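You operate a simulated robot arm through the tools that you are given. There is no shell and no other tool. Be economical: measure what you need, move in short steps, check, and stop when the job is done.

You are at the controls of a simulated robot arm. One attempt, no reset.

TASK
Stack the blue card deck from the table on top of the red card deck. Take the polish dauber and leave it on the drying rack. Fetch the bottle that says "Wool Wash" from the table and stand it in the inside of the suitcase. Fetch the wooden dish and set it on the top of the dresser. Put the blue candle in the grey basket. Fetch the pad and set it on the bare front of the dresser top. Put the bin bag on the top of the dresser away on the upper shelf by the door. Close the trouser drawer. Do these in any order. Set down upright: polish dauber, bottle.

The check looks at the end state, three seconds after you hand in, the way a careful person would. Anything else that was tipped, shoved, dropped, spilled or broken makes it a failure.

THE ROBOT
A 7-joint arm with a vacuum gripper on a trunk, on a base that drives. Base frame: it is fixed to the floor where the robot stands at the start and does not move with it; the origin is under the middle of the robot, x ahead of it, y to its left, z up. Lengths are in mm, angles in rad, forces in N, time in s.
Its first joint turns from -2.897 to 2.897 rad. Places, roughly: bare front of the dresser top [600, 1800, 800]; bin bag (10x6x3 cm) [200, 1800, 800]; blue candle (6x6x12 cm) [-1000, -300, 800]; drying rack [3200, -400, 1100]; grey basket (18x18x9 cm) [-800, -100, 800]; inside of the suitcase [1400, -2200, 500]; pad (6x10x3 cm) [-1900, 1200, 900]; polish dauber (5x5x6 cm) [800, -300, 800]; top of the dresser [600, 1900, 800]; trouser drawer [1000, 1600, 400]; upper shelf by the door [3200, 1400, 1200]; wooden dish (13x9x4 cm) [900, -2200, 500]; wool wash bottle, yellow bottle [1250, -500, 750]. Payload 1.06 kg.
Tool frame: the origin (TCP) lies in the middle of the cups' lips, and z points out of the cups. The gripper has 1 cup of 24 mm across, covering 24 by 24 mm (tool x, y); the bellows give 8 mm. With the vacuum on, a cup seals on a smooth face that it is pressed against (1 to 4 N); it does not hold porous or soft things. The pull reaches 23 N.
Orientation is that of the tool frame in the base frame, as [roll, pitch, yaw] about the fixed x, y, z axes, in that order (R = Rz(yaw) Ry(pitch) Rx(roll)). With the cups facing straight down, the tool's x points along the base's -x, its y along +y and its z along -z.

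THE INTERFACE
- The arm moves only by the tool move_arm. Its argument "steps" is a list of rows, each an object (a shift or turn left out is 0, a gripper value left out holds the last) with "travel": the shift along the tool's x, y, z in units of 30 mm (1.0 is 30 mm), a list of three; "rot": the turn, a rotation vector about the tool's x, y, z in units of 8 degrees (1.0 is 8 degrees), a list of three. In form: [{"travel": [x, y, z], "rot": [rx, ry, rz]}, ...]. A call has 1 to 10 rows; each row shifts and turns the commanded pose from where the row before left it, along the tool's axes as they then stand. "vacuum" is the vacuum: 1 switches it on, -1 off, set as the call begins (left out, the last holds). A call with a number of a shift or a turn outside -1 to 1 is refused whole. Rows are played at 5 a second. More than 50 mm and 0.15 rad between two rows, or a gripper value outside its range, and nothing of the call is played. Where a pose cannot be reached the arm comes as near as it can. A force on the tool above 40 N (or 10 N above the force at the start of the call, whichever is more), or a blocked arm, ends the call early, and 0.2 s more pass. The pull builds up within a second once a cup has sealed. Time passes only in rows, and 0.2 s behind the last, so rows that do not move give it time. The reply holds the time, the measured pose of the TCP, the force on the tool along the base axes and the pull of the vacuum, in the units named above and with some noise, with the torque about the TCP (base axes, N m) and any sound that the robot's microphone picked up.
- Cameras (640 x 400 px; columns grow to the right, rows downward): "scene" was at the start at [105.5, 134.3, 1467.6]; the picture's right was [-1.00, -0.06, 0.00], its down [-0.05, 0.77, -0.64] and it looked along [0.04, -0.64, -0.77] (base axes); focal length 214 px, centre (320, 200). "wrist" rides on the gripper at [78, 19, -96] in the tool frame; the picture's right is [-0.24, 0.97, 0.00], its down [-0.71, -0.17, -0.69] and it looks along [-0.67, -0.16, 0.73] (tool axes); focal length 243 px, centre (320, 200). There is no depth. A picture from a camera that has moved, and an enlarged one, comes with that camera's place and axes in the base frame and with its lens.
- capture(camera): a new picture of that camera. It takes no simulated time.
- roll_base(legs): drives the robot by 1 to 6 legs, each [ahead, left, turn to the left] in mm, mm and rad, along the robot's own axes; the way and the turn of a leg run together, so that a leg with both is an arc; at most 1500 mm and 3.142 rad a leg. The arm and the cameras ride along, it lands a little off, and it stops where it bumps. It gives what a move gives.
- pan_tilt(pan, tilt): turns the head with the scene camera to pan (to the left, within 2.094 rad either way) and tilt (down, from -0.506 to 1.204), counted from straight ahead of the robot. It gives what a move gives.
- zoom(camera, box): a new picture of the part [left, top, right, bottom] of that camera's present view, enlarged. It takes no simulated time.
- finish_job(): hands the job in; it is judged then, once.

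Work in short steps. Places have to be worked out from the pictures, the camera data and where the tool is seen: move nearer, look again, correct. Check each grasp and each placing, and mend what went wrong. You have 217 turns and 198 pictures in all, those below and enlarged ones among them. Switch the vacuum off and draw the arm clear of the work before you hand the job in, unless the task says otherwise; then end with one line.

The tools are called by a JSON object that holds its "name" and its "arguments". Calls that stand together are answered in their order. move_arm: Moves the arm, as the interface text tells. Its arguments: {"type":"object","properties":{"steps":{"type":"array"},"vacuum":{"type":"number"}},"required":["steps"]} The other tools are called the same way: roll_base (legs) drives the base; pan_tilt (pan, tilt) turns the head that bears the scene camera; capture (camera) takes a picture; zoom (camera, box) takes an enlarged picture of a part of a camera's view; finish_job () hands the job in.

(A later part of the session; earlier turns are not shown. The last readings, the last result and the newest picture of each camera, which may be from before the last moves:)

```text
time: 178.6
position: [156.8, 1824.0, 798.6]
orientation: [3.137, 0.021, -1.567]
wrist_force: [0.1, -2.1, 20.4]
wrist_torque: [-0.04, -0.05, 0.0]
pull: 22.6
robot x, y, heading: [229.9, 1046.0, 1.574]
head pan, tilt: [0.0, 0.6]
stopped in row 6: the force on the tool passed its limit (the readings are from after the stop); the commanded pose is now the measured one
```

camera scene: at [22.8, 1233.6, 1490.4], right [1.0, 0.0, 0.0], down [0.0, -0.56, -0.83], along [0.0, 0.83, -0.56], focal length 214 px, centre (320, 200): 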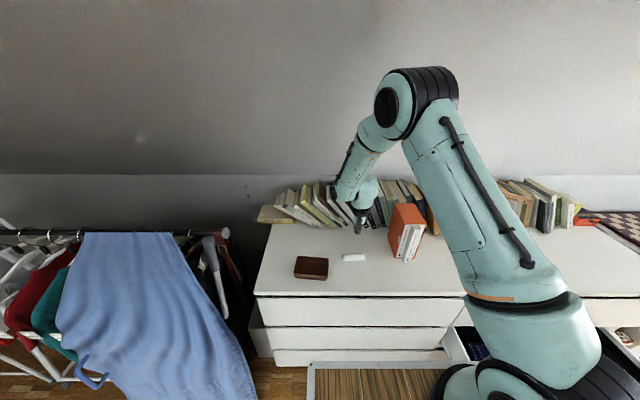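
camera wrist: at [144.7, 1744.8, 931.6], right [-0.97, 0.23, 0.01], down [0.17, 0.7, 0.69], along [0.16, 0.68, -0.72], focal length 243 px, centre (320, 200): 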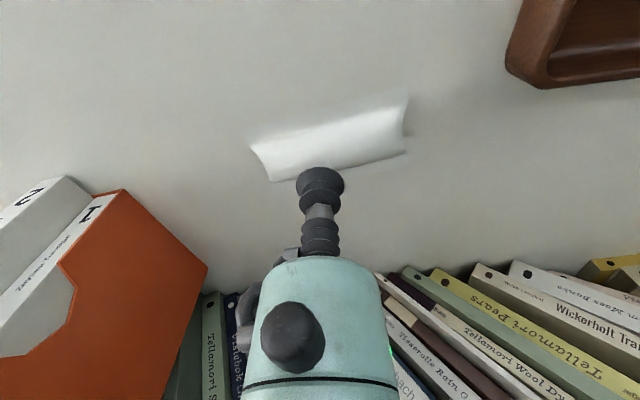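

Sealed on the bag. Lift and draw back.

{"name": "move_arm", "arguments": {"steps": [{"travel": [0, 0, -0.3]}, {"travel": [0, 0, -1]}, {"travel": [0, 0, -1]}, {"travel": [0, 0, -1]}, {"travel": [0, 0, -1]}, {"travel": [0, 0, -1]}, {"travel": [0, 0, -1]}, {"travel": [0, 0, -1]}, {"travel": [0, 0, -1]}, {"travel": [0, 0, -1]}]}}

{"name": "move_arm", "arguments": {"steps": [{"travel": [1, -0.3, -0.8]}, {"travel": [1, -0.3, -0.8]}, {"travel": [1, -0.3, -0.8]}, {"travel": [1, -0.3, -0.8]}, {"travel": [1, -0.3, -0.8]}, {"travel": [1, -0.3, -0.8]}, {"travel": [1, -0.3, -0.8]}]}}

{"name": "capture", "arguments": {"camera": "wrist"}}

{"name": "capture", "arguments": {"camera": "scene"}}

```text
time: 180.8
position: [159.8, 1818.2, 1074.8]
orientation: [3.139, 0.016, -1.568]
wrist_force: [0.4, 0.2, -0.1]
wrist_torque: [-0.05, 0.0, -0.01]
pull: 23.2
robot x, y, heading: [234.6, 1043.9, 1.577]
head pan, tilt: [0.0, 0.6]
```

```text
time: 182.4
position: [221.2, 1606.1, 1239.2]
orientation: [3.139, 0.017, -1.57]
wrist_force: [0.3, -0.1, 0.3]
wrist_torque: [-0.02, 0.01, 0.0]
pull: 23.0
robot x, y, heading: [233.1, 1049.5, 1.576]
head pan, tilt: [0.0, 0.6]
```

```text
128 pictures are left
camera wrist: at [202.8, 1525.8, 1333.5], right [-0.97, 0.23, 0.01], down [0.17, 0.7, 0.69], along [0.16, 0.68, -0.72], focal length 243 px, centre (320, 200)
```

wrist: 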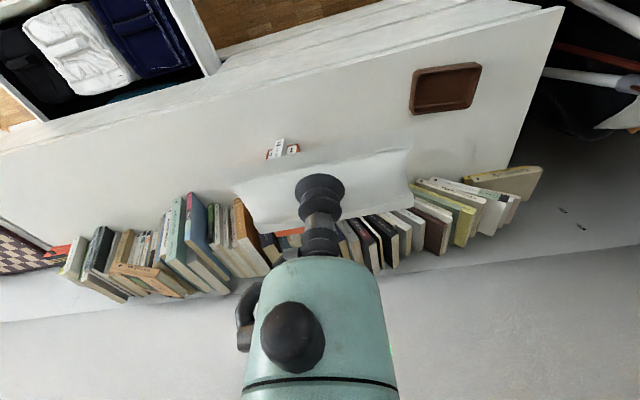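

```text
127 pictures are left
camera scene: at [23.0, 1234.3, 1490.3], right [1.0, 0.0, 0.0], down [0.0, -0.57, -0.82], along [0.0, 0.82, -0.57], focal length 214 px, centre (320, 200)
```

scene: 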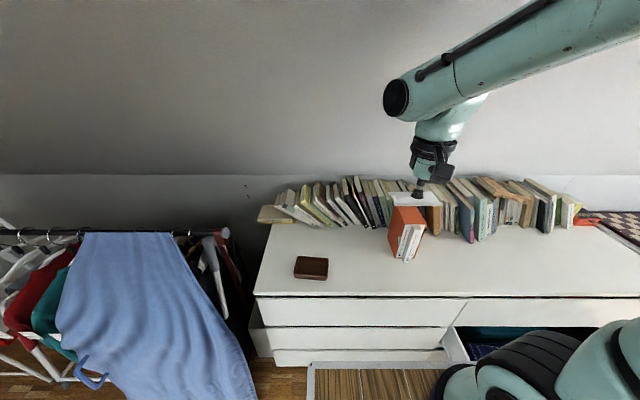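

Bag held. Drive back and across toward the door corner, then turn to face the shelf wall.

{"name": "roll_base", "arguments": {"legs": [[-470, 0, 0], [0, -1050, 0], [0, -1000, 0], [0, 0, -1.575]]}}

{"name": "pan_tilt", "arguments": {"pan": 0.5, "tilt": 0.4}}

{"name": "capture", "arguments": {"camera": "scene"}}

{"name": "capture", "arguments": {"camera": "wrist"}}

```text
time: 198.8
position: [2851.2, 583.7, 1239.8]
orientation: [3.136, 0.015, -3.142]
wrist_force: [-0.7, -0.6, -0.4]
wrist_torque: [0.01, 0.03, -0.02]
pull: 22.5
robot x, y, heading: [2288.8, 571.8, 0.002]
head pan, tilt: [0.0, 0.6]
```

```text
time: 199.8
position: [2849.9, 584.4, 1240.6]
orientation: [3.136, 0.015, -3.141]
wrist_force: [0.5, -0.2, -0.5]
wrist_torque: [0.01, 0.0, 0.0]
pull: 23.1
robot x, y, heading: [2291.0, 577.6, -0.0]
head pan, tilt: [0.499, 0.4]
```

```text
126 pictures are left
camera scene: at [2471.3, 829.4, 1508.6], right [0.48, -0.88, 0.0], down [-0.34, -0.19, -0.92], along [0.81, 0.44, -0.39], focal length 214 px, centre (320, 200)
```

scene: 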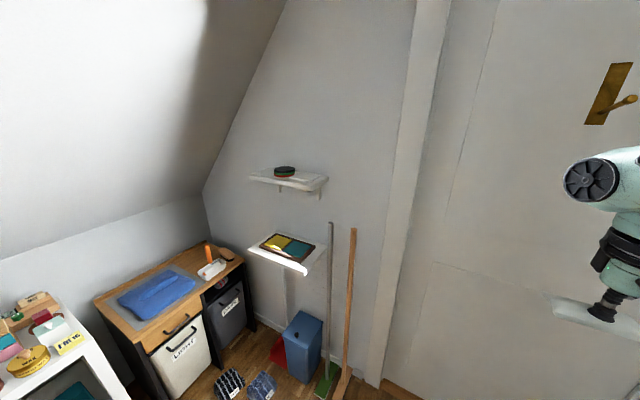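

```text
125 pictures are left
camera wrist: at [2770.1, 601.9, 1333.6], right [0.24, 0.97, 0.01], down [0.7, -0.17, 0.7], along [0.68, -0.16, -0.72], focal length 243 px, centre (320, 200)
```

wrist: 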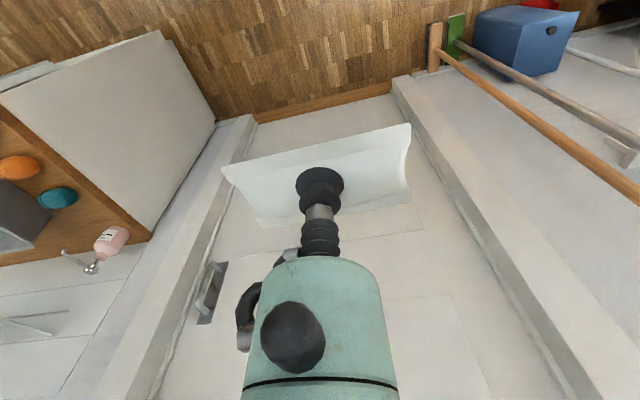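

The upper shelf centres near (3214,1386,1222) with a tin on it. Raise the bag and drive left for a close view.

{"name": "move_arm", "arguments": {"steps": [{"travel": [0, 0, -1]}, {"travel": [0, 0, -1]}, {"travel": [0, 0, -1]}, {"travel": [0, 0, -1]}, {"travel": [0, 0, -1]}]}}

{"name": "roll_base", "arguments": {"legs": [[0, 480, 0]]}}

{"name": "pan_tilt", "arguments": {"pan": 0.1, "tilt": 0.4}}

{"name": "capture", "arguments": {"camera": "scene"}}

{"name": "capture", "arguments": {"camera": "wrist"}}

```text
time: 201.0
position: [2847.4, 583.4, 1388.7]
orientation: [3.138, 0.015, 3.141]
wrist_force: [-0.5, -0.1, 0.6]
wrist_torque: [-0.01, 0.03, 0.01]
pull: 22.8
robot x, y, heading: [2289.7, 574.4, 0.0]
head pan, tilt: [0.499, 0.4]
```

```text
time: 203.8
position: [2847.6, 1055.3, 1389.2]
orientation: [3.138, 0.016, 3.138]
wrist_force: [0.1, -0.2, 0.1]
wrist_torque: [0.0, 0.02, 0.0]
pull: 22.9
robot x, y, heading: [2288.9, 1050.8, -0.003]
head pan, tilt: [0.499, 0.4]
```

```text
time: 204.7
position: [2847.2, 1055.2, 1388.7]
orientation: [3.138, 0.015, 3.137]
wrist_force: [0.0, -0.3, 0.3]
wrist_torque: [0.0, -0.01, 0.02]
pull: 22.6
robot x, y, heading: [2295.1, 1046.6, -0.003]
head pan, tilt: [0.099, 0.4]
```

```text
124 pictures are left
camera scene: at [2483.1, 1267.5, 1508.6], right [0.1, -1.0, 0.0], down [-0.39, -0.04, -0.92], along [0.92, 0.09, -0.39], focal length 214 px, centre (320, 200)
```

scene: 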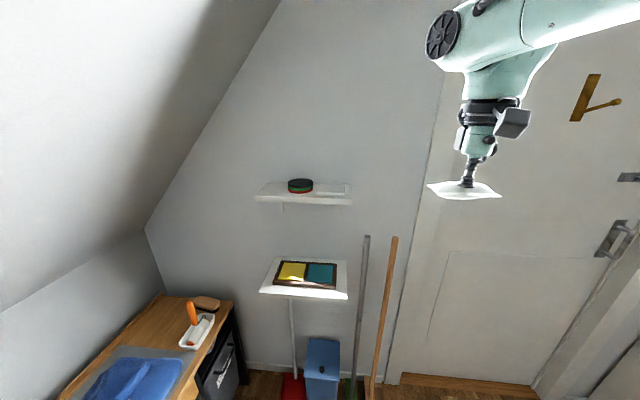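

```text
123 pictures are left
camera wrist: at [2767.7, 1073.6, 1483.2], right [0.24, 0.97, 0.01], down [0.7, -0.18, 0.7], along [0.68, -0.16, -0.72], focal length 243 px, centre (320, 200)
```

wrist: 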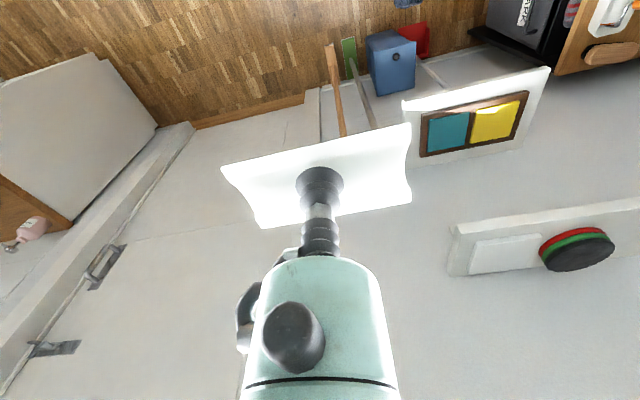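

Zoom on the shelf in both views.

{"name": "zoom", "arguments": {"camera": "scene", "box": [240, 160, 370, 230]}}

{"name": "zoom", "arguments": {"camera": "wrist", "box": [430, 180, 640, 300]}}

```text
4.92 times, centred on (305, 195) of scene
camera zoom: at [2483.1, 1267.5, 1508.6], right [0.1, -1.0, 0.0], down [-0.39, -0.04, -0.92], along [0.92, 0.09, -0.39], focal length 1056 px, centre (394, 225)
```

zoom: 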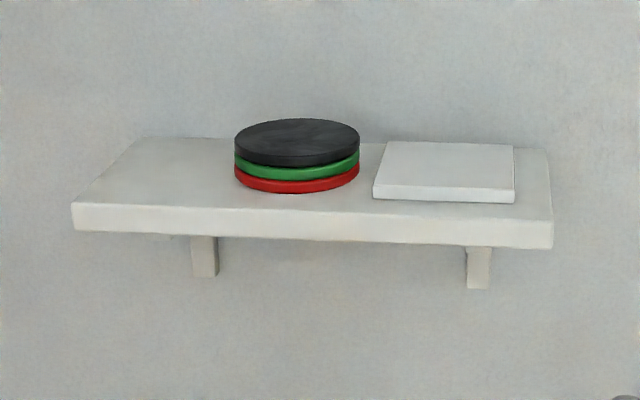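

```text
3.05 times, centred on (535, 240) of wrist
camera zoom: at [2767.7, 1073.6, 1483.2], right [0.24, 0.97, 0.01], down [0.7, -0.18, 0.7], along [0.68, -0.16, -0.72], focal length 739 px, centre (-335, 78)
```

zoom: 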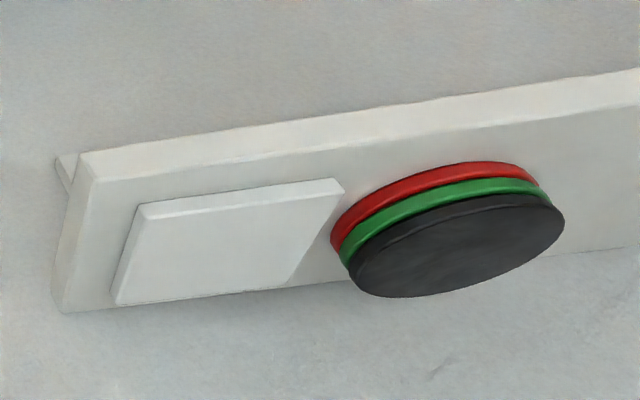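

Free spot on the upper shelf: left of the tin, x 3132–3280, y 1450–1555, top z≈1239. I drive 200 mm nearer, move over it, and will turn the bag 90° so its length goes front to back.

{"name": "roll_base", "arguments": {"legs": [[200, 0, 0.003]]}}

{"name": "move_arm", "arguments": {"steps": [{"travel": [0, 1, 0]}, {"travel": [0, 1, 0]}, {"travel": [0, 1, 0]}, {"travel": [0, 1, 0]}, {"travel": [0, 1, 0]}, {"travel": [0, 1, 0]}, {"travel": [0, 1, 0]}, {"travel": [0, 1, 0]}, {"travel": [0, 1, 0]}, {"travel": [0, 1, 0]}]}}

{"name": "move_arm", "arguments": {"steps": [{"rot": [0, 0, -1]}, {"rot": [0, 0, -1]}, {"rot": [0, 0, -1]}, {"rot": [0, 0, -1]}, {"rot": [0, 0, -1]}, {"rot": [0, 0, -1]}, {"rot": [0, 0, -1]}, {"rot": [0, 0, -1]}, {"rot": [0, 0, -1]}, {"rot": [0, 0, -1]}]}}

{"name": "capture", "arguments": {"camera": "scene"}}

{"name": "capture", "arguments": {"camera": "wrist"}}

```text
time: 206.3
position: [3048.2, 1055.9, 1388.3]
orientation: [3.138, 0.015, -3.14]
wrist_force: [0.1, 0.2, -0.8]
wrist_torque: [0.0, 0.01, 0.06]
pull: 22.7
robot x, y, heading: [2488.6, 1047.2, -0.001]
head pan, tilt: [0.099, 0.4]
```

```text
time: 208.5
position: [3048.1, 1356.7, 1391.8]
orientation: [3.138, 0.018, -3.141]
wrist_force: [0.4, 0.3, -0.4]
wrist_torque: [-0.01, -0.02, -0.01]
pull: 22.8
robot x, y, heading: [2492.2, 1046.5, 0.002]
head pan, tilt: [0.099, 0.4]
```

```text
time: 210.7
position: [3047.8, 1356.2, 1390.4]
orientation: [-3.125, 0.007, -1.743]
wrist_force: [0.2, -0.9, -1.0]
wrist_torque: [-0.01, -0.03, 0.01]
pull: 22.7
robot x, y, heading: [2488.4, 1046.9, 0.001]
head pan, tilt: [0.099, 0.4]
```

```text
120 pictures are left
camera scene: at [2682.8, 1267.9, 1508.6], right [0.1, -0.99, 0.0], down [-0.39, -0.04, -0.92], along [0.92, 0.09, -0.39], focal length 214 px, centre (320, 200)
```

scene: 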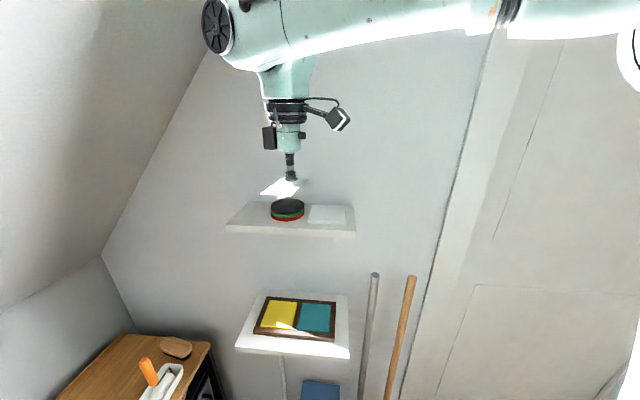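

```text
119 pictures are left
camera wrist: at [3014.3, 1282.2, 1484.8], right [-0.92, 0.4, -0.01], down [0.28, 0.67, 0.69], along [0.28, 0.63, -0.72], focal length 243 px, centre (320, 200)
```

wrist: 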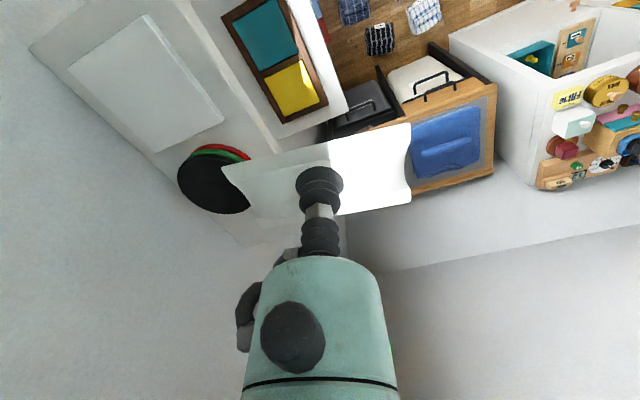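

The wrist joint would come near the sloping ceiling if I stay high, so I finish the turn, lower to z≈1310 in front of the shelf, then move sideways.

{"name": "move_arm", "arguments": {"steps": [{"rot": [0, 0, -1]}, {"rot": [0, 0, -0.23]}, {"travel": [0, 0, 1]}, {"travel": [0, 0, 1]}, {"travel": [0, 0, 0.67]}, {"travel": [-1, 0, 0]}, {"travel": [-1, 0, 0]}, {"travel": [-1, 0, 0]}, {"travel": [-1, 0, 0]}, {"travel": [-0.85, 0, 0]}]}}

{"name": "capture", "arguments": {"camera": "scene"}}

{"name": "capture", "arguments": {"camera": "wrist"}}

```text
time: 212.9
position: [3049.2, 1502.4, 1311.0]
orientation: [-3.123, 0.005, -1.575]
wrist_force: [-0.3, -1.1, 0.2]
wrist_torque: [-0.01, 0.01, -0.01]
pull: 23.3
robot x, y, heading: [2487.4, 1049.5, -0.002]
head pan, tilt: [0.099, 0.4]
```

```text
118 pictures are left
camera scene: at [2682.8, 1267.4, 1508.7], right [0.1, -0.99, 0.0], down [-0.39, -0.04, -0.92], along [0.92, 0.09, -0.39], focal length 214 px, centre (320, 200)
```

scene: 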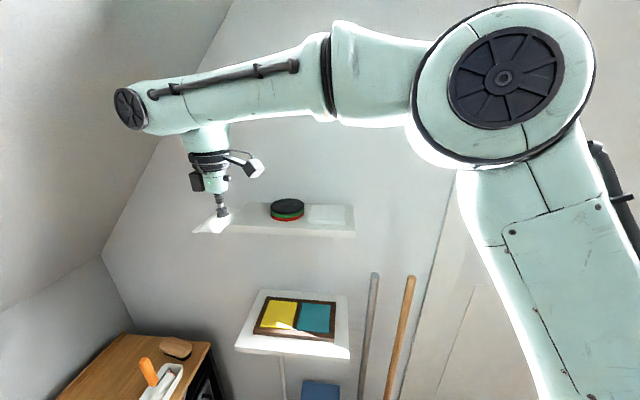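

```text
117 pictures are left
camera wrist: at [3028.2, 1423.2, 1405.6], right [-0.97, 0.24, -0.02], down [0.16, 0.7, 0.69], along [0.18, 0.67, -0.72], focal length 243 px, centre (320, 200)
```

wrist: 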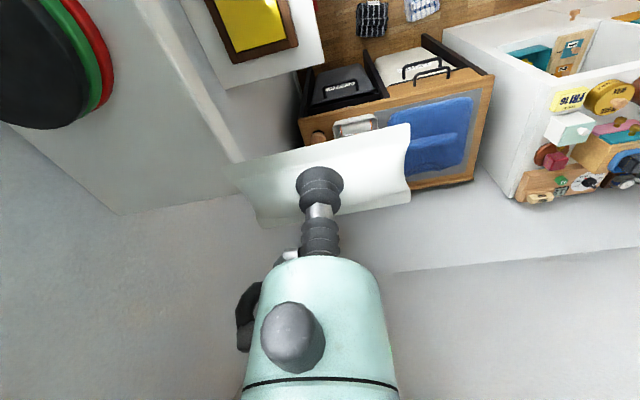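

Bare strip confirmed: y 1455–1549. Move 157 mm toward the wall.

{"name": "move_arm", "arguments": {"steps": [{"travel": [0, -1, 0]}, {"travel": [0, -1, 0]}, {"travel": [0, -1, 0]}, {"travel": [0, -1, 0]}, {"travel": [0, -1, 0]}, {"travel": [0, -0.2, 0]}]}}

{"name": "zoom", "arguments": {"camera": "scene", "box": [100, 80, 380, 260]}}

{"name": "capture", "arguments": {"camera": "wrist"}}

```text
time: 214.3
position: [3206.7, 1501.4, 1314.5]
orientation: [-3.123, 0.004, -1.576]
wrist_force: [0.1, -0.6, 0.4]
wrist_torque: [-0.03, 0.01, 0.0]
pull: 23.3
robot x, y, heading: [2488.1, 1049.1, -0.003]
head pan, tilt: [0.099, 0.4]
```

```text
2.22 times, centred on (240, 170) of scene
camera zoom: at [2682.7, 1267.9, 1508.7], right [0.1, -0.99, 0.0], down [-0.39, -0.04, -0.92], along [0.92, 0.09, -0.39], focal length 477 px, centre (498, 267)
```

zoom: 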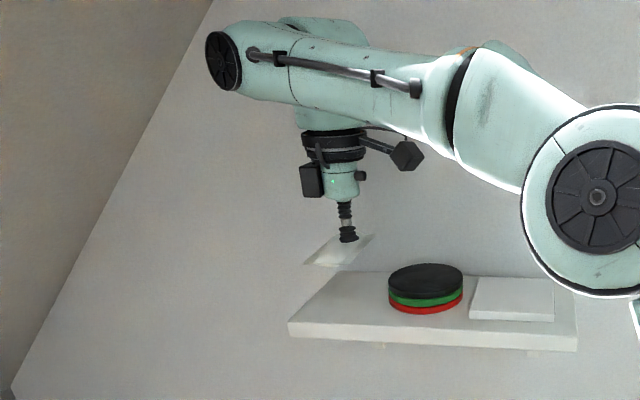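

```text
115 pictures are left
camera wrist: at [3185.3, 1422.7, 1408.4], right [-0.97, 0.24, -0.02], down [0.16, 0.7, 0.69], along [0.18, 0.67, -0.72], focal length 243 px, centre (320, 200)
```

wrist: 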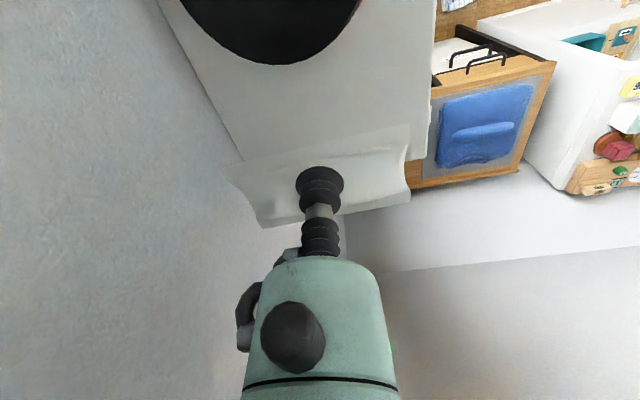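

Position over the bare strip is good; shift slightly frontward and descend.

{"name": "move_arm", "arguments": {"steps": [{"travel": [0, 0.2, 0.6]}, {"travel": [0, 0, 0.4]}, {"travel": [0, 0, 0.15]}, {"travel": [0, 0, 0.15]}, {"travel": [0, 0, 0.15]}, {"travel": [0, 0, 0.15]}, {"travel": [0, 0, 0.15]}, {"travel": [0, 0, 0.15]}, {"travel": [0, 0, 0.15]}]}}

{"name": "zoom", "arguments": {"camera": "scene", "box": [180, 130, 380, 260]}}

```text
time: 216.2
position: [3202.4, 1501.3, 1259.1]
orientation: [-3.116, 0.009, -1.576]
wrist_force: [-0.1, 0.3, 10.1]
wrist_torque: [0.05, 0.1, 0.01]
pull: 23.1
robot x, y, heading: [2491.5, 1045.3, -0.003]
head pan, tilt: [0.099, 0.4]
stopped in row 9: the force on the tool passed its limit (the readings are from after the stop); the commanded pose is now the measured one
```

```text
3.08 times, centred on (280, 195) of scene
camera zoom: at [2682.5, 1267.7, 1508.7], right [0.1, -0.99, 0.0], down [-0.39, -0.04, -0.92], along [0.92, 0.09, -0.39], focal length 660 px, centre (443, 215)
```

zoom: 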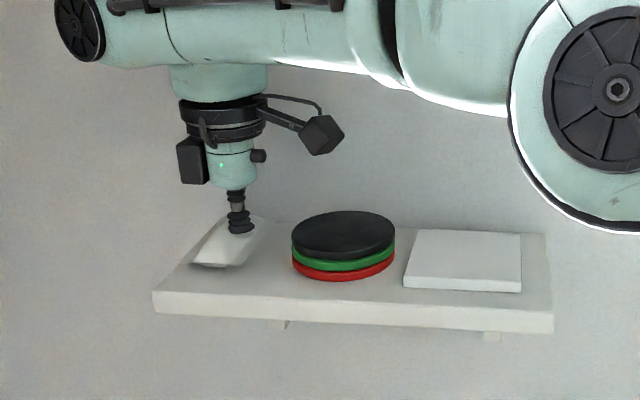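

Bag lies on the shelf. Release and rise.

{"name": "move_arm", "arguments": {"steps": [{"travel": [0, 0, -0.1]}, {"travel": [0, 0, 0]}, {"travel": [0, 0, 0]}, {"travel": [0, 0, -0.2]}, {"travel": [0, 0, -0.5]}, {"travel": [0, 0, -1]}], "vacuum": -1}}

{"name": "zoom", "arguments": {"camera": "scene", "box": [180, 130, 380, 260]}}

```text
time: 217.7
position: [3201.0, 1502.5, 1310.9]
orientation: [-3.12, 0.008, -1.575]
wrist_force: [0.1, 0.7, 0.2]
wrist_torque: [0.01, 0.01, -0.02]
pull: 0.1
robot x, y, heading: [2493.1, 1047.9, 0.003]
head pan, tilt: [0.099, 0.4]
```

```text
3.08 times, centred on (280, 195) of scene
camera zoom: at [2683.0, 1268.0, 1508.6], right [0.1, -0.99, 0.0], down [-0.39, -0.04, -0.92], along [0.92, 0.09, -0.39], focal length 660 px, centre (443, 215)
```

zoom: 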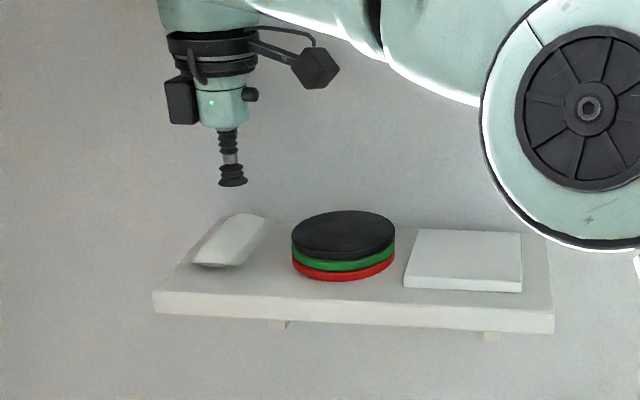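

Bag is stowed on the upper shelf. Retreat the arm and turn the tool back.

{"name": "move_arm", "arguments": {"steps": [{"travel": [0, 1, 0]}, {"travel": [0, 1, 0]}, {"travel": [0, 1, 0]}, {"travel": [0, 1, 0]}, {"travel": [0, 1, 0]}, {"travel": [1, 0.3, 0]}, {"travel": [1, 0.3, 0]}, {"travel": [1, 0.3, 0]}, {"travel": [1, 0.3, 0]}, {"travel": [1, 0.3, 0]}]}}

{"name": "move_arm", "arguments": {"steps": [{"rot": [0, 0, 1]}, {"rot": [0, 0, 1]}, {"rot": [0, 0, 1]}, {"rot": [0, 0, 1]}, {"rot": [0, 0, 1]}, {"rot": [0, 0, 1]}, {"rot": [0, 0, 1]}, {"rot": [0, 0, 1]}, {"rot": [0, 0, 1]}, {"rot": [0, 0, 1]}]}}

{"name": "move_arm", "arguments": {"steps": [{"rot": [0, 0, 1]}, {"rot": [0, 0, 0.2]}, {"travel": [0.8, -1, 0]}, {"travel": [0.8, -1, 0]}, {"travel": [0.8, -1, 0]}, {"travel": [0.8, -1, 0]}, {"travel": [0, -1, 0]}, {"travel": [0, -1, 0]}]}}

{"name": "roll_base", "arguments": {"legs": [[-250, 0, 0], [0, -450, 0], [0, 0, 1.57], [0, 1320, 0]]}}

{"name": "pan_tilt", "arguments": {"pan": -0.1, "tilt": 0.7}}

{"name": "capture", "arguments": {"camera": "scene"}}

{"name": "capture", "arguments": {"camera": "wrist"}}

```text
time: 219.8
position: [3004.5, 1352.4, 1304.9]
orientation: [-3.116, 0.009, -1.577]
wrist_force: [0.0, -0.1, -0.5]
wrist_torque: [-0.02, 0.04, 0.03]
pull: 0.0
robot x, y, heading: [2490.3, 1046.4, -0.001]
head pan, tilt: [0.099, 0.4]
```

```text
time: 222.1
position: [3005.2, 1353.2, 1305.2]
orientation: [3.135, 0.024, -2.975]
wrist_force: [0.9, 0.5, 0.0]
wrist_torque: [0.03, -0.03, -0.02]
pull: 0.0
robot x, y, heading: [2490.6, 1046.3, 0.001]
head pan, tilt: [0.099, 0.4]
```

```text
time: 223.8
position: [2909.0, 1172.3, 1300.7]
orientation: [3.133, 0.023, -3.139]
wrist_force: [0.2, 0.6, 0.7]
wrist_torque: [0.0, 0.01, 0.0]
pull: 0.1
robot x, y, heading: [2489.9, 1044.4, -0.001]
head pan, tilt: [0.099, 0.4]
```

```text
time: 238.1
position: [784.6, 1033.4, 1301.8]
orientation: [3.133, 0.024, -1.578]
wrist_force: [0.0, 0.7, -0.1]
wrist_torque: [-0.02, 0.0, 0.02]
pull: 0.1
robot x, y, heading: [907.3, 612.5, 1.563]
head pan, tilt: [0.099, 0.4]
```

```text
time: 238.8
position: [785.6, 1033.3, 1301.2]
orientation: [3.132, 0.021, -1.579]
wrist_force: [1.0, -0.4, -1.1]
wrist_torque: [0.02, -0.02, -0.01]
pull: 0.1
robot x, y, heading: [907.0, 611.5, 1.565]
head pan, tilt: [-0.099, 0.7]
```

```text
112 pictures are left
camera scene: at [706.5, 800.6, 1481.8], right [0.99, -0.11, 0.0], down [-0.07, -0.64, -0.77], along [0.08, 0.76, -0.64], focal length 214 px, centre (320, 200)
```

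scene: 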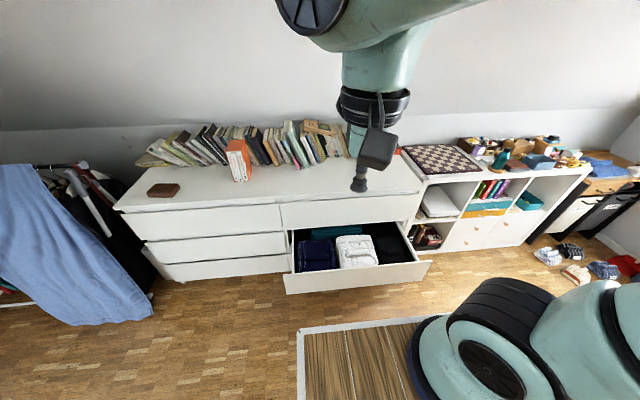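

```text
111 pictures are left
camera wrist: at [766.3, 952.9, 1394.4], right [-0.97, 0.24, 0.01], down [0.18, 0.69, 0.7], along [0.16, 0.68, -0.71], focal length 243 px, centre (320, 200)
```

wrist: 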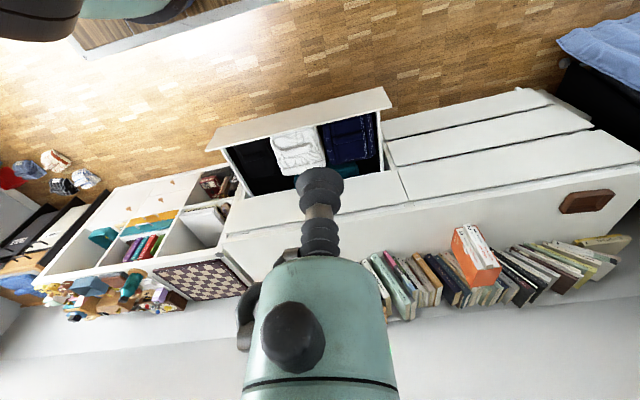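

The drawer front spans x≈600–1345 at y≈1395, z 300–500. I'll push its middle (x≈975, z≈420) with the tilted cup. First move the tool in front and tilt it.

{"name": "move_arm", "arguments": {"steps": [{"travel": [-0.67, -0.63, 1]}, {"travel": [-0.67, -0.63, 1]}, {"travel": [-0.67, -0.63, 1]}, {"travel": [-0.67, -0.63, 1]}, {"travel": [-0.67, -0.63, 1]}, {"travel": [-0.67, -0.63, 1]}, {"travel": [-0.67, -0.63, 1]}, {"travel": [-0.67, -0.63, 1]}, {"travel": [-0.67, -0.63, 1]}, {"travel": [-0.67, -0.63, 1]}]}}

{"name": "move_arm", "arguments": {"steps": [{"rot": [0, -1, 0]}, {"rot": [0, -1, 0]}, {"rot": [0, -1, 0]}, {"rot": [0, -1, 0]}, {"rot": [0, -1, 0]}, {"rot": [0, -1, 0]}, {"rot": [0, -1, 0]}, {"rot": [0, -1, 0]}]}}

{"name": "capture", "arguments": {"camera": "scene"}}

{"name": "capture", "arguments": {"camera": "wrist"}}

```text
time: 241.1
position: [973.6, 1241.6, 1004.1]
orientation: [3.132, 0.025, -1.577]
wrist_force: [-0.2, -0.5, 0.5]
wrist_torque: [0.02, -0.02, 0.03]
pull: 0.1
robot x, y, heading: [904.8, 613.6, 1.561]
head pan, tilt: [-0.099, 0.7]
```

```text
time: 242.8
position: [970.4, 1237.7, 991.5]
orientation: [3.131, 0.568, -1.568]
wrist_force: [0.3, 0.1, 0.1]
wrist_torque: [-0.01, -0.01, -0.03]
pull: 0.0
out of reach, approached as far as the arm can: row 4, 5, 6, 7, 8
robot x, y, heading: [905.5, 615.6, 1.561]
head pan, tilt: [-0.099, 0.7]
```

```text
110 pictures are left
camera scene: at [706.6, 800.6, 1481.8], right [0.99, -0.11, 0.0], down [-0.07, -0.64, -0.76], along [0.08, 0.76, -0.64], focal length 214 px, centre (320, 200)
```

scene: 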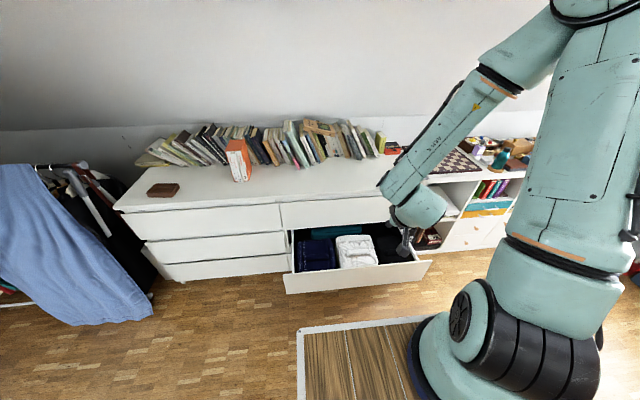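

```text
109 pictures are left
camera wrist: at [952.6, 1120.2, 1029.6], right [-0.97, 0.19, 0.13], down [0.18, 0.23, 0.96], along [0.15, 0.95, -0.26], focal length 243 px, centre (320, 200)
```

wrist: 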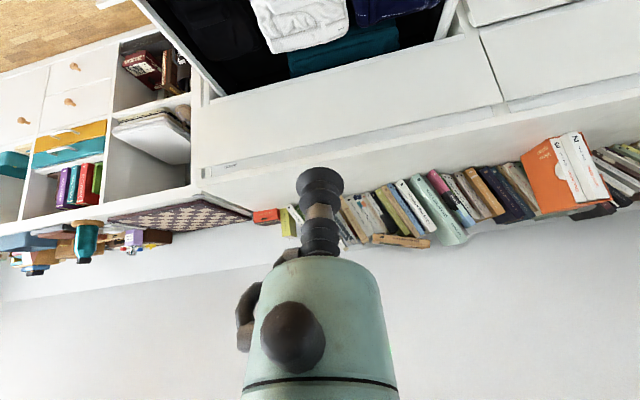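

Tilt is limited to about 32° here. I rotate back four units to see where the commanded pose stands.

{"name": "move_arm", "arguments": {"steps": [{"rot": [0, 1, 0]}, {"rot": [0, 1, 0]}, {"rot": [0, 1, 0]}, {"rot": [0, 1, 0]}]}}

```text
time: 243.8
position: [973.0, 1231.8, 981.4]
orientation: [3.134, 0.006, -1.561]
wrist_force: [0.0, -0.4, 0.0]
wrist_torque: [-0.02, -0.05, -0.02]
pull: 0.0
out of reach, approached as far as the arm can: row 2
robot x, y, heading: [910.4, 612.3, 1.561]
head pan, tilt: [-0.099, 0.7]
```

The pose resynced to vertical. Now descend in front of the drawer, keeping clear of the panel.

{"name": "move_arm", "arguments": {"steps": [{"travel": [-0.2, 0, 1]}, {"travel": [-0.2, 0, 1]}, {"travel": [-0.2, 0, 1]}, {"travel": [-0.2, 0, 1]}, {"travel": [-0.2, 0, 1]}, {"travel": [-0.2, 0, 1]}, {"travel": [-0.2, 0, 1]}, {"travel": [-0.2, 0, 1]}, {"travel": [-0.2, 0, 1]}, {"travel": [0, 0, 1]}]}}

{"name": "capture", "arguments": {"camera": "wrist"}}

{"name": "capture", "arguments": {"camera": "scene"}}

```text
time: 246.1
position: [968.9, 1287.1, 681.3]
orientation: [3.133, 0.01, -1.563]
wrist_force: [0.5, 0.3, 0.2]
wrist_torque: [-0.01, 0.03, -0.02]
pull: 0.1
robot x, y, heading: [907.7, 615.9, 1.563]
head pan, tilt: [-0.099, 0.7]
```

```text
108 pictures are left
camera wrist: at [950.6, 1209.0, 775.3], right [-0.97, 0.23, 0.01], down [0.17, 0.7, 0.69], along [0.15, 0.67, -0.72], focal length 243 px, centre (320, 200)
```

wrist: 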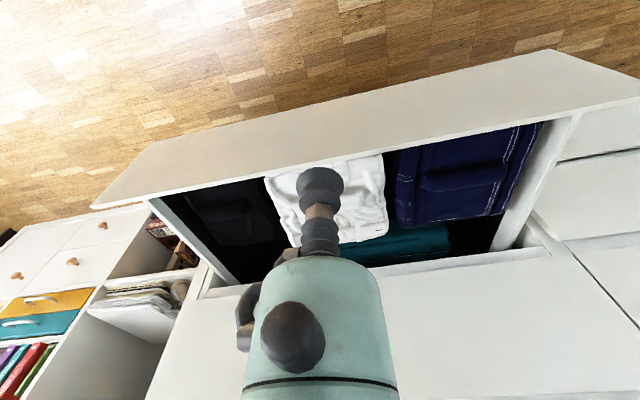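

```text
107 pictures are left
camera scene: at [706.5, 800.5, 1481.8], right [0.99, -0.11, 0.0], down [-0.07, -0.64, -0.76], along [0.08, 0.76, -0.64], focal length 214 px, centre (320, 200)
```

scene: 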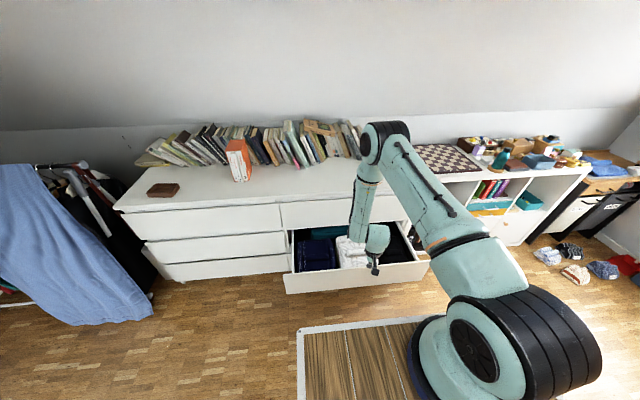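

Panel front computed at y≈1397, z 295–500. Descend to z≈425 and tilt the tip forward.

{"name": "move_arm", "arguments": {"steps": [{"travel": [0, 0, 1]}, {"travel": [0, 0, 1]}, {"travel": [0, 0, 1]}, {"travel": [0, 0, 1]}, {"travel": [0, 0, 1]}, {"travel": [0, 0, 1]}, {"travel": [0, 0, 1]}, {"travel": [0, 0, 1]}, {"travel": [0, 0, 0.5]}]}}

{"name": "move_arm", "arguments": {"steps": [{"rot": [0, -1, 0]}, {"rot": [0, -1, 0]}, {"rot": [0, -1, 0]}, {"rot": [0, -1, 0]}, {"rot": [0, -1, 0]}]}}

{"name": "capture", "arguments": {"camera": "wrist"}}

{"name": "capture", "arguments": {"camera": "scene"}}

```text
time: 248.1
position: [966.2, 1290.1, 426.9]
orientation: [3.134, 0.009, -1.562]
wrist_force: [-0.2, 0.4, 0.5]
wrist_torque: [0.01, -0.03, 0.01]
pull: 0.0
robot x, y, heading: [904.9, 612.0, 1.562]
head pan, tilt: [-0.099, 0.7]
```

```text
time: 249.2
position: [966.1, 1289.9, 426.3]
orientation: [3.131, 0.709, -1.568]
wrist_force: [0.2, 0.0, 0.0]
wrist_torque: [-0.02, 0.01, -0.04]
pull: 0.0
robot x, y, heading: [906.1, 613.7, 1.562]
head pan, tilt: [-0.099, 0.7]
```

```text
106 pictures are left
camera wrist: at [948.1, 1168.8, 448.1], right [-0.97, 0.17, 0.16], down [0.18, 0.09, 0.98], along [0.15, 0.98, -0.12], focal length 243 px, centre (320, 200)
```

wrist: 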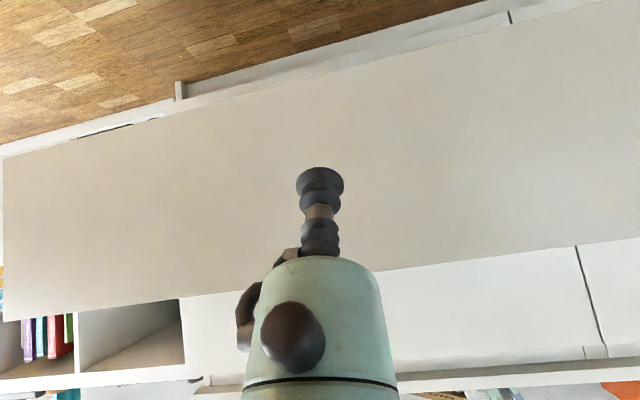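

```text
105 pictures are left
camera scene: at [706.5, 800.7, 1481.8], right [0.99, -0.11, 0.0], down [-0.07, -0.64, -0.76], along [0.08, 0.76, -0.64], focal length 214 px, centre (320, 200)
```

scene: 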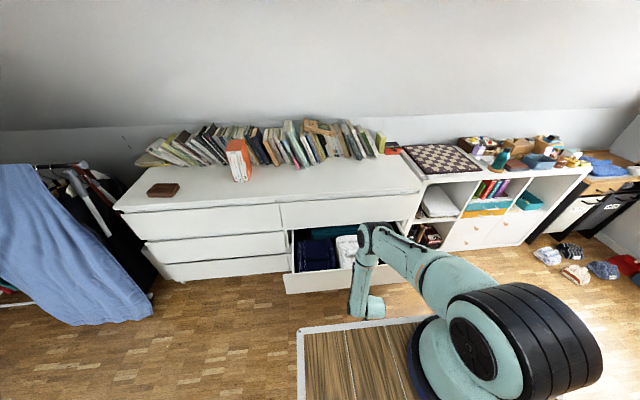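

Reachable with 40° tilt; try a bit more tilt so the cup faces the panel better.

{"name": "move_arm", "arguments": {"steps": [{"rot": [0, -1, 0]}, {"rot": [0, -1, 0]}, {"rot": [0, -1, 0]}]}}

```text
time: 250.1
position: [937.9, 1327.2, 468.1]
orientation: [3.125, 1.059, -1.579]
wrist_force: [-0.2, 0.5, -0.4]
wrist_torque: [0.04, 0.01, -0.02]
pull: 0.0
out of reach, approached as far as the arm can: row 1, 2, 3
robot x, y, heading: [903.3, 611.9, 1.561]
head pan, tilt: [-0.099, 0.7]
```

{"name": "move_arm", "arguments": {"steps": [{"rot": [0, 0.8, 0]}, {"travel": [0.55, 0, 0.37]}, {"travel": [0.55, 0, 0.37]}]}}

```text
time: 250.8
position: [937.7, 1326.4, 447.0]
orientation: [3.125, 0.942, -1.576]
wrist_force: [-0.7, 0.7, -0.1]
wrist_torque: [0.01, -0.01, 0.01]
pull: 0.2
out of reach, approached as far as the arm can: row 3
robot x, y, heading: [905.0, 612.0, 1.561]
head pan, tilt: [-0.099, 0.7]
```

Tip at (938,1326,447), tilt 54°. Push forward in +y.

{"name": "move_arm", "arguments": {"steps": [{"travel": [-0.588, 0, 0.809]}, {"travel": [-0.588, 0, 0.809]}, {"travel": [-0.3, 0, 0.4]}, {"travel": [-0.3, 0, 0.4]}, {"travel": [-0.3, 0, 0.4]}, {"travel": [-0.3, 0, 0.4]}]}}

{"name": "capture", "arguments": {"camera": "scene"}}

```text
time: 252.2
position: [936.5, 1446.7, 449.4]
orientation: [3.126, 0.946, -1.574]
wrist_force: [-0.3, -0.2, -0.6]
wrist_torque: [0.0, 0.03, -0.02]
pull: 0.2
robot x, y, heading: [907.5, 618.5, 1.562]
head pan, tilt: [-0.099, 0.7]
```

```text
104 pictures are left
camera scene: at [706.5, 800.6, 1481.8], right [0.99, -0.11, 0.0], down [-0.07, -0.64, -0.76], along [0.08, 0.76, -0.64], focal length 214 px, centre (320, 200)
```

scene: 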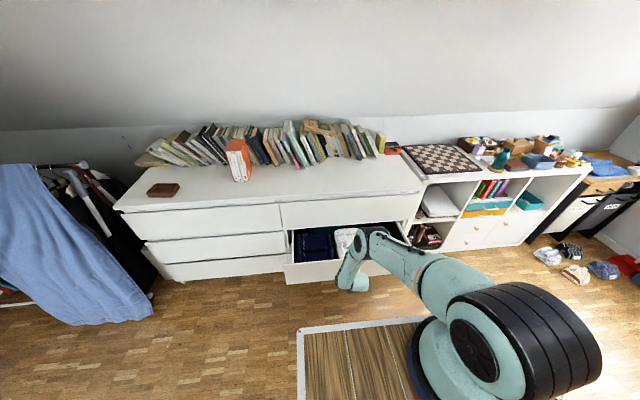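

The drawer is moving in. Continue pushing.

{"name": "move_arm", "arguments": {"steps": [{"travel": [-0.3, 0, 0.4]}, {"travel": [-0.3, 0, 0.4]}, {"travel": [-0.3, 0, 0.4]}, {"travel": [-0.3, 0, 0.4]}, {"travel": [-0.3, 0, 0.4]}, {"travel": [-0.3, 0, 0.4]}, {"travel": [-0.3, 0, 0.4]}, {"travel": [-0.3, 0, 0.4]}, {"travel": [-0.3, 0, 0.4]}]}}

{"name": "capture", "arguments": {"camera": "scene"}}

{"name": "capture", "arguments": {"camera": "wrist"}}

```text
time: 254.2
position: [934.8, 1517.0, 467.9]
orientation: [3.125, 0.944, -1.575]
wrist_force: [0.2, 0.1, 0.3]
wrist_torque: [0.02, -0.05, 0.01]
pull: 0.0
out of reach, approached as far as the arm can: row 1, 2, 3, 4, 5, 6, 7, 8, 9
robot x, y, heading: [909.2, 613.6, 1.564]
head pan, tilt: [-0.099, 0.7]
```

```text
103 pictures are left
camera scene: at [706.5, 800.7, 1481.8], right [0.99, -0.11, 0.0], down [-0.07, -0.64, -0.76], along [0.08, 0.76, -0.64], focal length 214 px, centre (320, 200)
```

scene: 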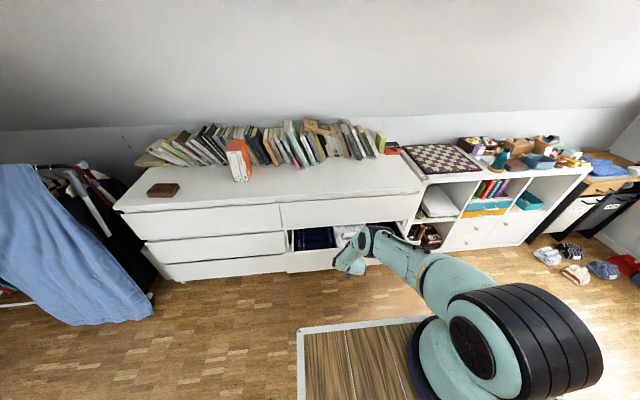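

```text
102 pictures are left
camera wrist: at [916.3, 1392.5, 460.9], right [-0.97, 0.13, 0.2], down [0.18, -0.14, 0.97], along [0.15, 0.98, 0.11], focal length 243 px, centre (320, 200)
```

wrist: 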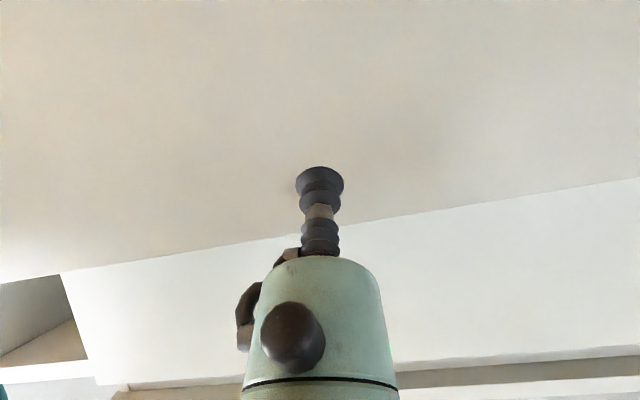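

The arm is at its reach, so I push on by driving the base ahead slowly.

{"name": "roll_base", "arguments": {"legs": [[60, 0, 0]]}}

{"name": "capture", "arguments": {"camera": "scene"}}

```text
time: 255.2
position: [934.6, 1576.0, 468.1]
orientation: [3.127, 0.944, -1.571]
wrist_force: [0.0, 0.0, 0.0]
wrist_torque: [0.02, 0.03, 0.01]
pull: 0.0
robot x, y, heading: [905.1, 676.8, 1.564]
head pan, tilt: [-0.099, 0.7]
```

```text
101 pictures are left
camera scene: at [706.9, 860.5, 1481.8], right [0.99, -0.11, 0.0], down [-0.07, -0.64, -0.76], along [0.08, 0.76, -0.64], focal length 214 px, centre (320, 200)
```

scene: 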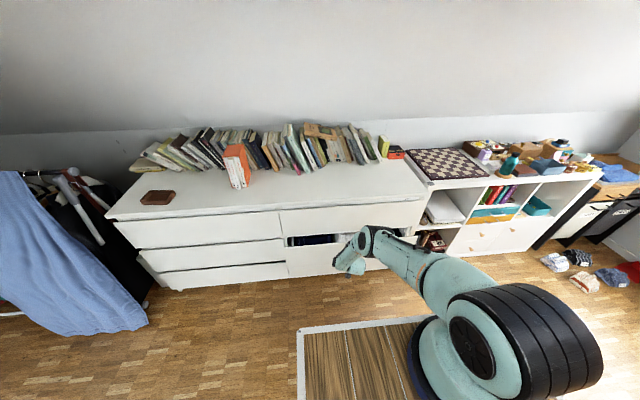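

Nearly shut; zoom to judge the remaining gap, then drive a bit more.

{"name": "roll_base", "arguments": {"legs": [[35, 0, 0]]}}

{"name": "zoom", "arguments": {"camera": "scene", "box": [240, 180, 460, 310]}}

```text
time: 256.1
position: [934.4, 1611.8, 469.2]
orientation: [3.126, 0.945, -1.572]
wrist_force: [-0.8, 0.1, 0.7]
wrist_torque: [-0.01, -0.02, 0.02]
pull: 0.0
robot x, y, heading: [904.2, 707.6, 1.561]
head pan, tilt: [-0.099, 0.7]
```

```text
2.91 times, centred on (350, 245) of scene
camera zoom: at [707.1, 895.8, 1481.8], right [0.99, -0.11, 0.0], down [-0.07, -0.64, -0.76], along [0.08, 0.76, -0.64], focal length 624 px, centre (233, 69)
```

zoom: 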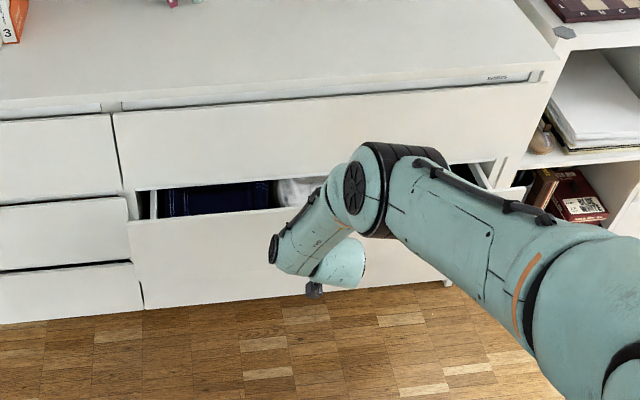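

A gap remains. Advance 25 mm and look.

{"name": "roll_base", "arguments": {"legs": [[25, 0, 0]]}}

{"name": "zoom", "arguments": {"camera": "scene", "box": [240, 180, 460, 310]}}

```text
time: 256.9
position: [935.7, 1637.4, 468.9]
orientation: [3.126, 0.946, -1.573]
wrist_force: [0.4, 0.3, -0.1]
wrist_torque: [-0.01, -0.01, 0.01]
pull: 0.1
robot x, y, heading: [910.7, 735.0, 1.559]
head pan, tilt: [-0.099, 0.7]
```

```text
2.91 times, centred on (350, 245) of scene
camera zoom: at [707.4, 920.9, 1481.8], right [0.99, -0.11, 0.0], down [-0.07, -0.64, -0.76], along [0.08, 0.76, -0.64], focal length 624 px, centre (233, 69)
```

zoom: 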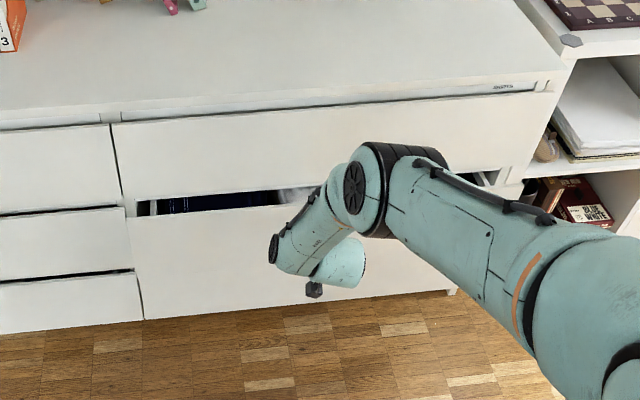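

{"name": "roll_base", "arguments": {"legs": [[18, 0, 0]]}}

{"name": "zoom", "arguments": {"camera": "scene", "box": [240, 180, 460, 310]}}

```text
time: 257.7
position: [934.3, 1655.6, 469.5]
orientation: [3.126, 0.944, -1.572]
wrist_force: [0.3, -2.4, 1.0]
wrist_torque: [0.03, -0.02, 0.0]
pull: 0.0
robot x, y, heading: [907.7, 750.5, 1.56]
head pan, tilt: [-0.099, 0.7]
```

```text
2.91 times, centred on (350, 245) of scene
camera zoom: at [707.5, 938.9, 1481.8], right [0.99, -0.11, 0.0], down [-0.07, -0.64, -0.76], along [0.08, 0.76, -0.64], focal length 624 px, centre (233, 69)
```

zoom: 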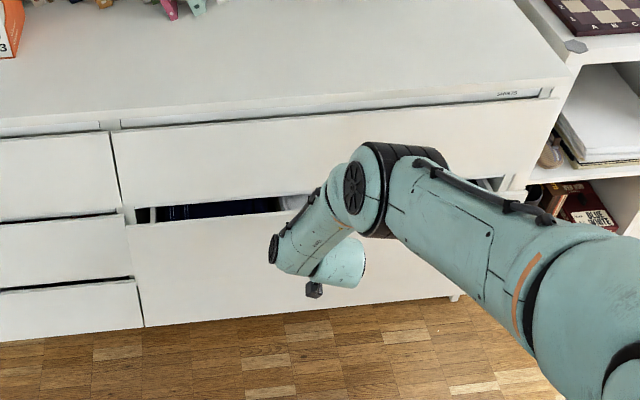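

{"name": "roll_base", "arguments": {"legs": [[12, 0, 0]]}}

{"name": "zoom", "arguments": {"camera": "scene", "box": [280, 200, 420, 290]}}

```text
time: 258.4
position: [934.5, 1667.7, 469.0]
orientation: [3.13, 0.945, -1.573]
wrist_force: [-0.1, 0.2, -0.3]
wrist_torque: [0.01, -0.01, -0.01]
pull: 0.1
robot x, y, heading: [908.1, 766.8, 1.567]
head pan, tilt: [-0.099, 0.7]
```

```text
4.44 times, centred on (350, 245) of scene
camera zoom: at [707.6, 951.0, 1481.8], right [0.99, -0.11, 0.0], down [-0.07, -0.64, -0.76], along [0.08, 0.76, -0.64], focal length 953 px, centre (187, 0)
```

zoom: 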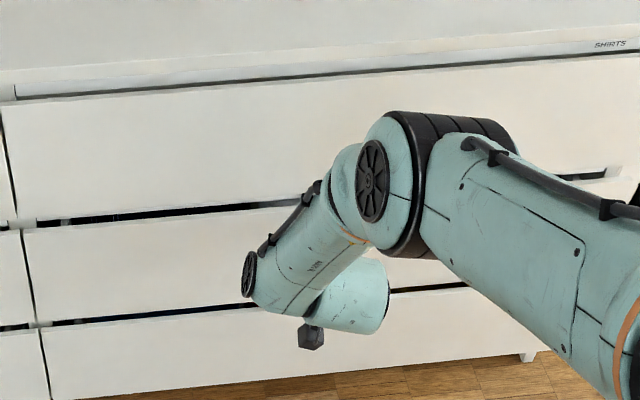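

{"name": "roll_base", "arguments": {"legs": [[10, 0, 0]]}}

{"name": "zoom", "arguments": {"camera": "scene", "box": [280, 200, 420, 290]}}

```text
time: 259.2
position: [935.5, 1677.1, 470.3]
orientation: [3.13, 0.943, -1.573]
wrist_force: [0.0, 0.7, 0.8]
wrist_torque: [-0.03, 0.02, 0.02]
pull: 0.0
robot x, y, heading: [910.4, 773.9, 1.564]
head pan, tilt: [-0.099, 0.7]
```

```text
4.44 times, centred on (350, 245) of scene
camera zoom: at [707.7, 960.9, 1481.8], right [0.99, -0.11, 0.0], down [-0.07, -0.64, -0.76], along [0.08, 0.76, -0.64], focal length 953 px, centre (187, 0)
```

zoom: 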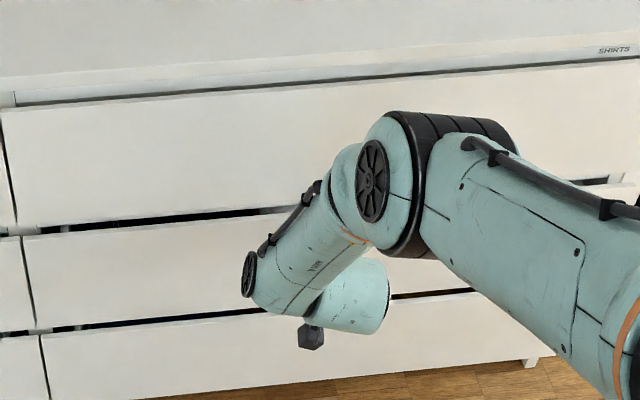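

{"name": "roll_base", "arguments": {"legs": [[10, 0, 0]]}}

{"name": "zoom", "arguments": {"camera": "scene", "box": [280, 200, 420, 290]}}

```text
time: 259.9
position: [933.9, 1687.6, 467.9]
orientation: [3.127, 0.944, -1.571]
wrist_force: [-1.5, -7.1, 0.0]
wrist_torque: [0.07, -0.07, 0.0]
pull: 0.1
robot x, y, heading: [905.7, 784.3, 1.562]
head pan, tilt: [-0.099, 0.7]
```

```text
4.44 times, centred on (350, 245) of scene
camera zoom: at [707.8, 970.7, 1481.8], right [0.99, -0.11, 0.0], down [-0.07, -0.64, -0.76], along [0.08, 0.76, -0.64], focal length 953 px, centre (187, 0)
```

zoom: 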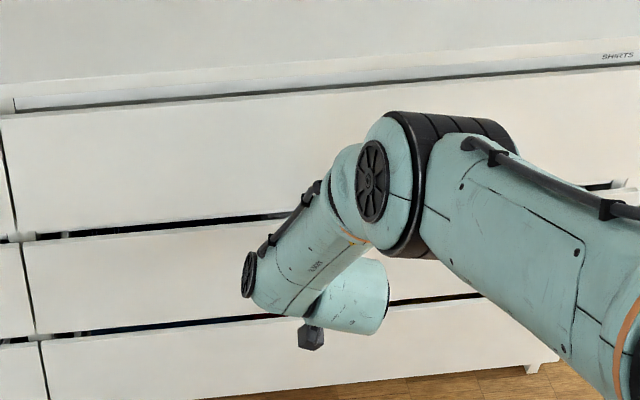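

Force rose to 7 N, so it looks shut; a last few millimetres to be sure.

{"name": "roll_base", "arguments": {"legs": [[5, 0, 0]]}}

```text
time: 261.2
position: [935.6, 1685.6, 465.1]
orientation: [3.125, 0.933, -1.574]
wrist_force: [0.8, -6.3, -1.0]
wrist_torque: [0.1, 0.0, -0.01]
pull: 0.0
robot x, y, heading: [900.4, 790.4, 1.56]
head pan, tilt: [-0.099, 0.7]
stopped in leg 1: the force on the tool passed its limit (the readings are from after the stop); the commanded pose is now the measured one
```

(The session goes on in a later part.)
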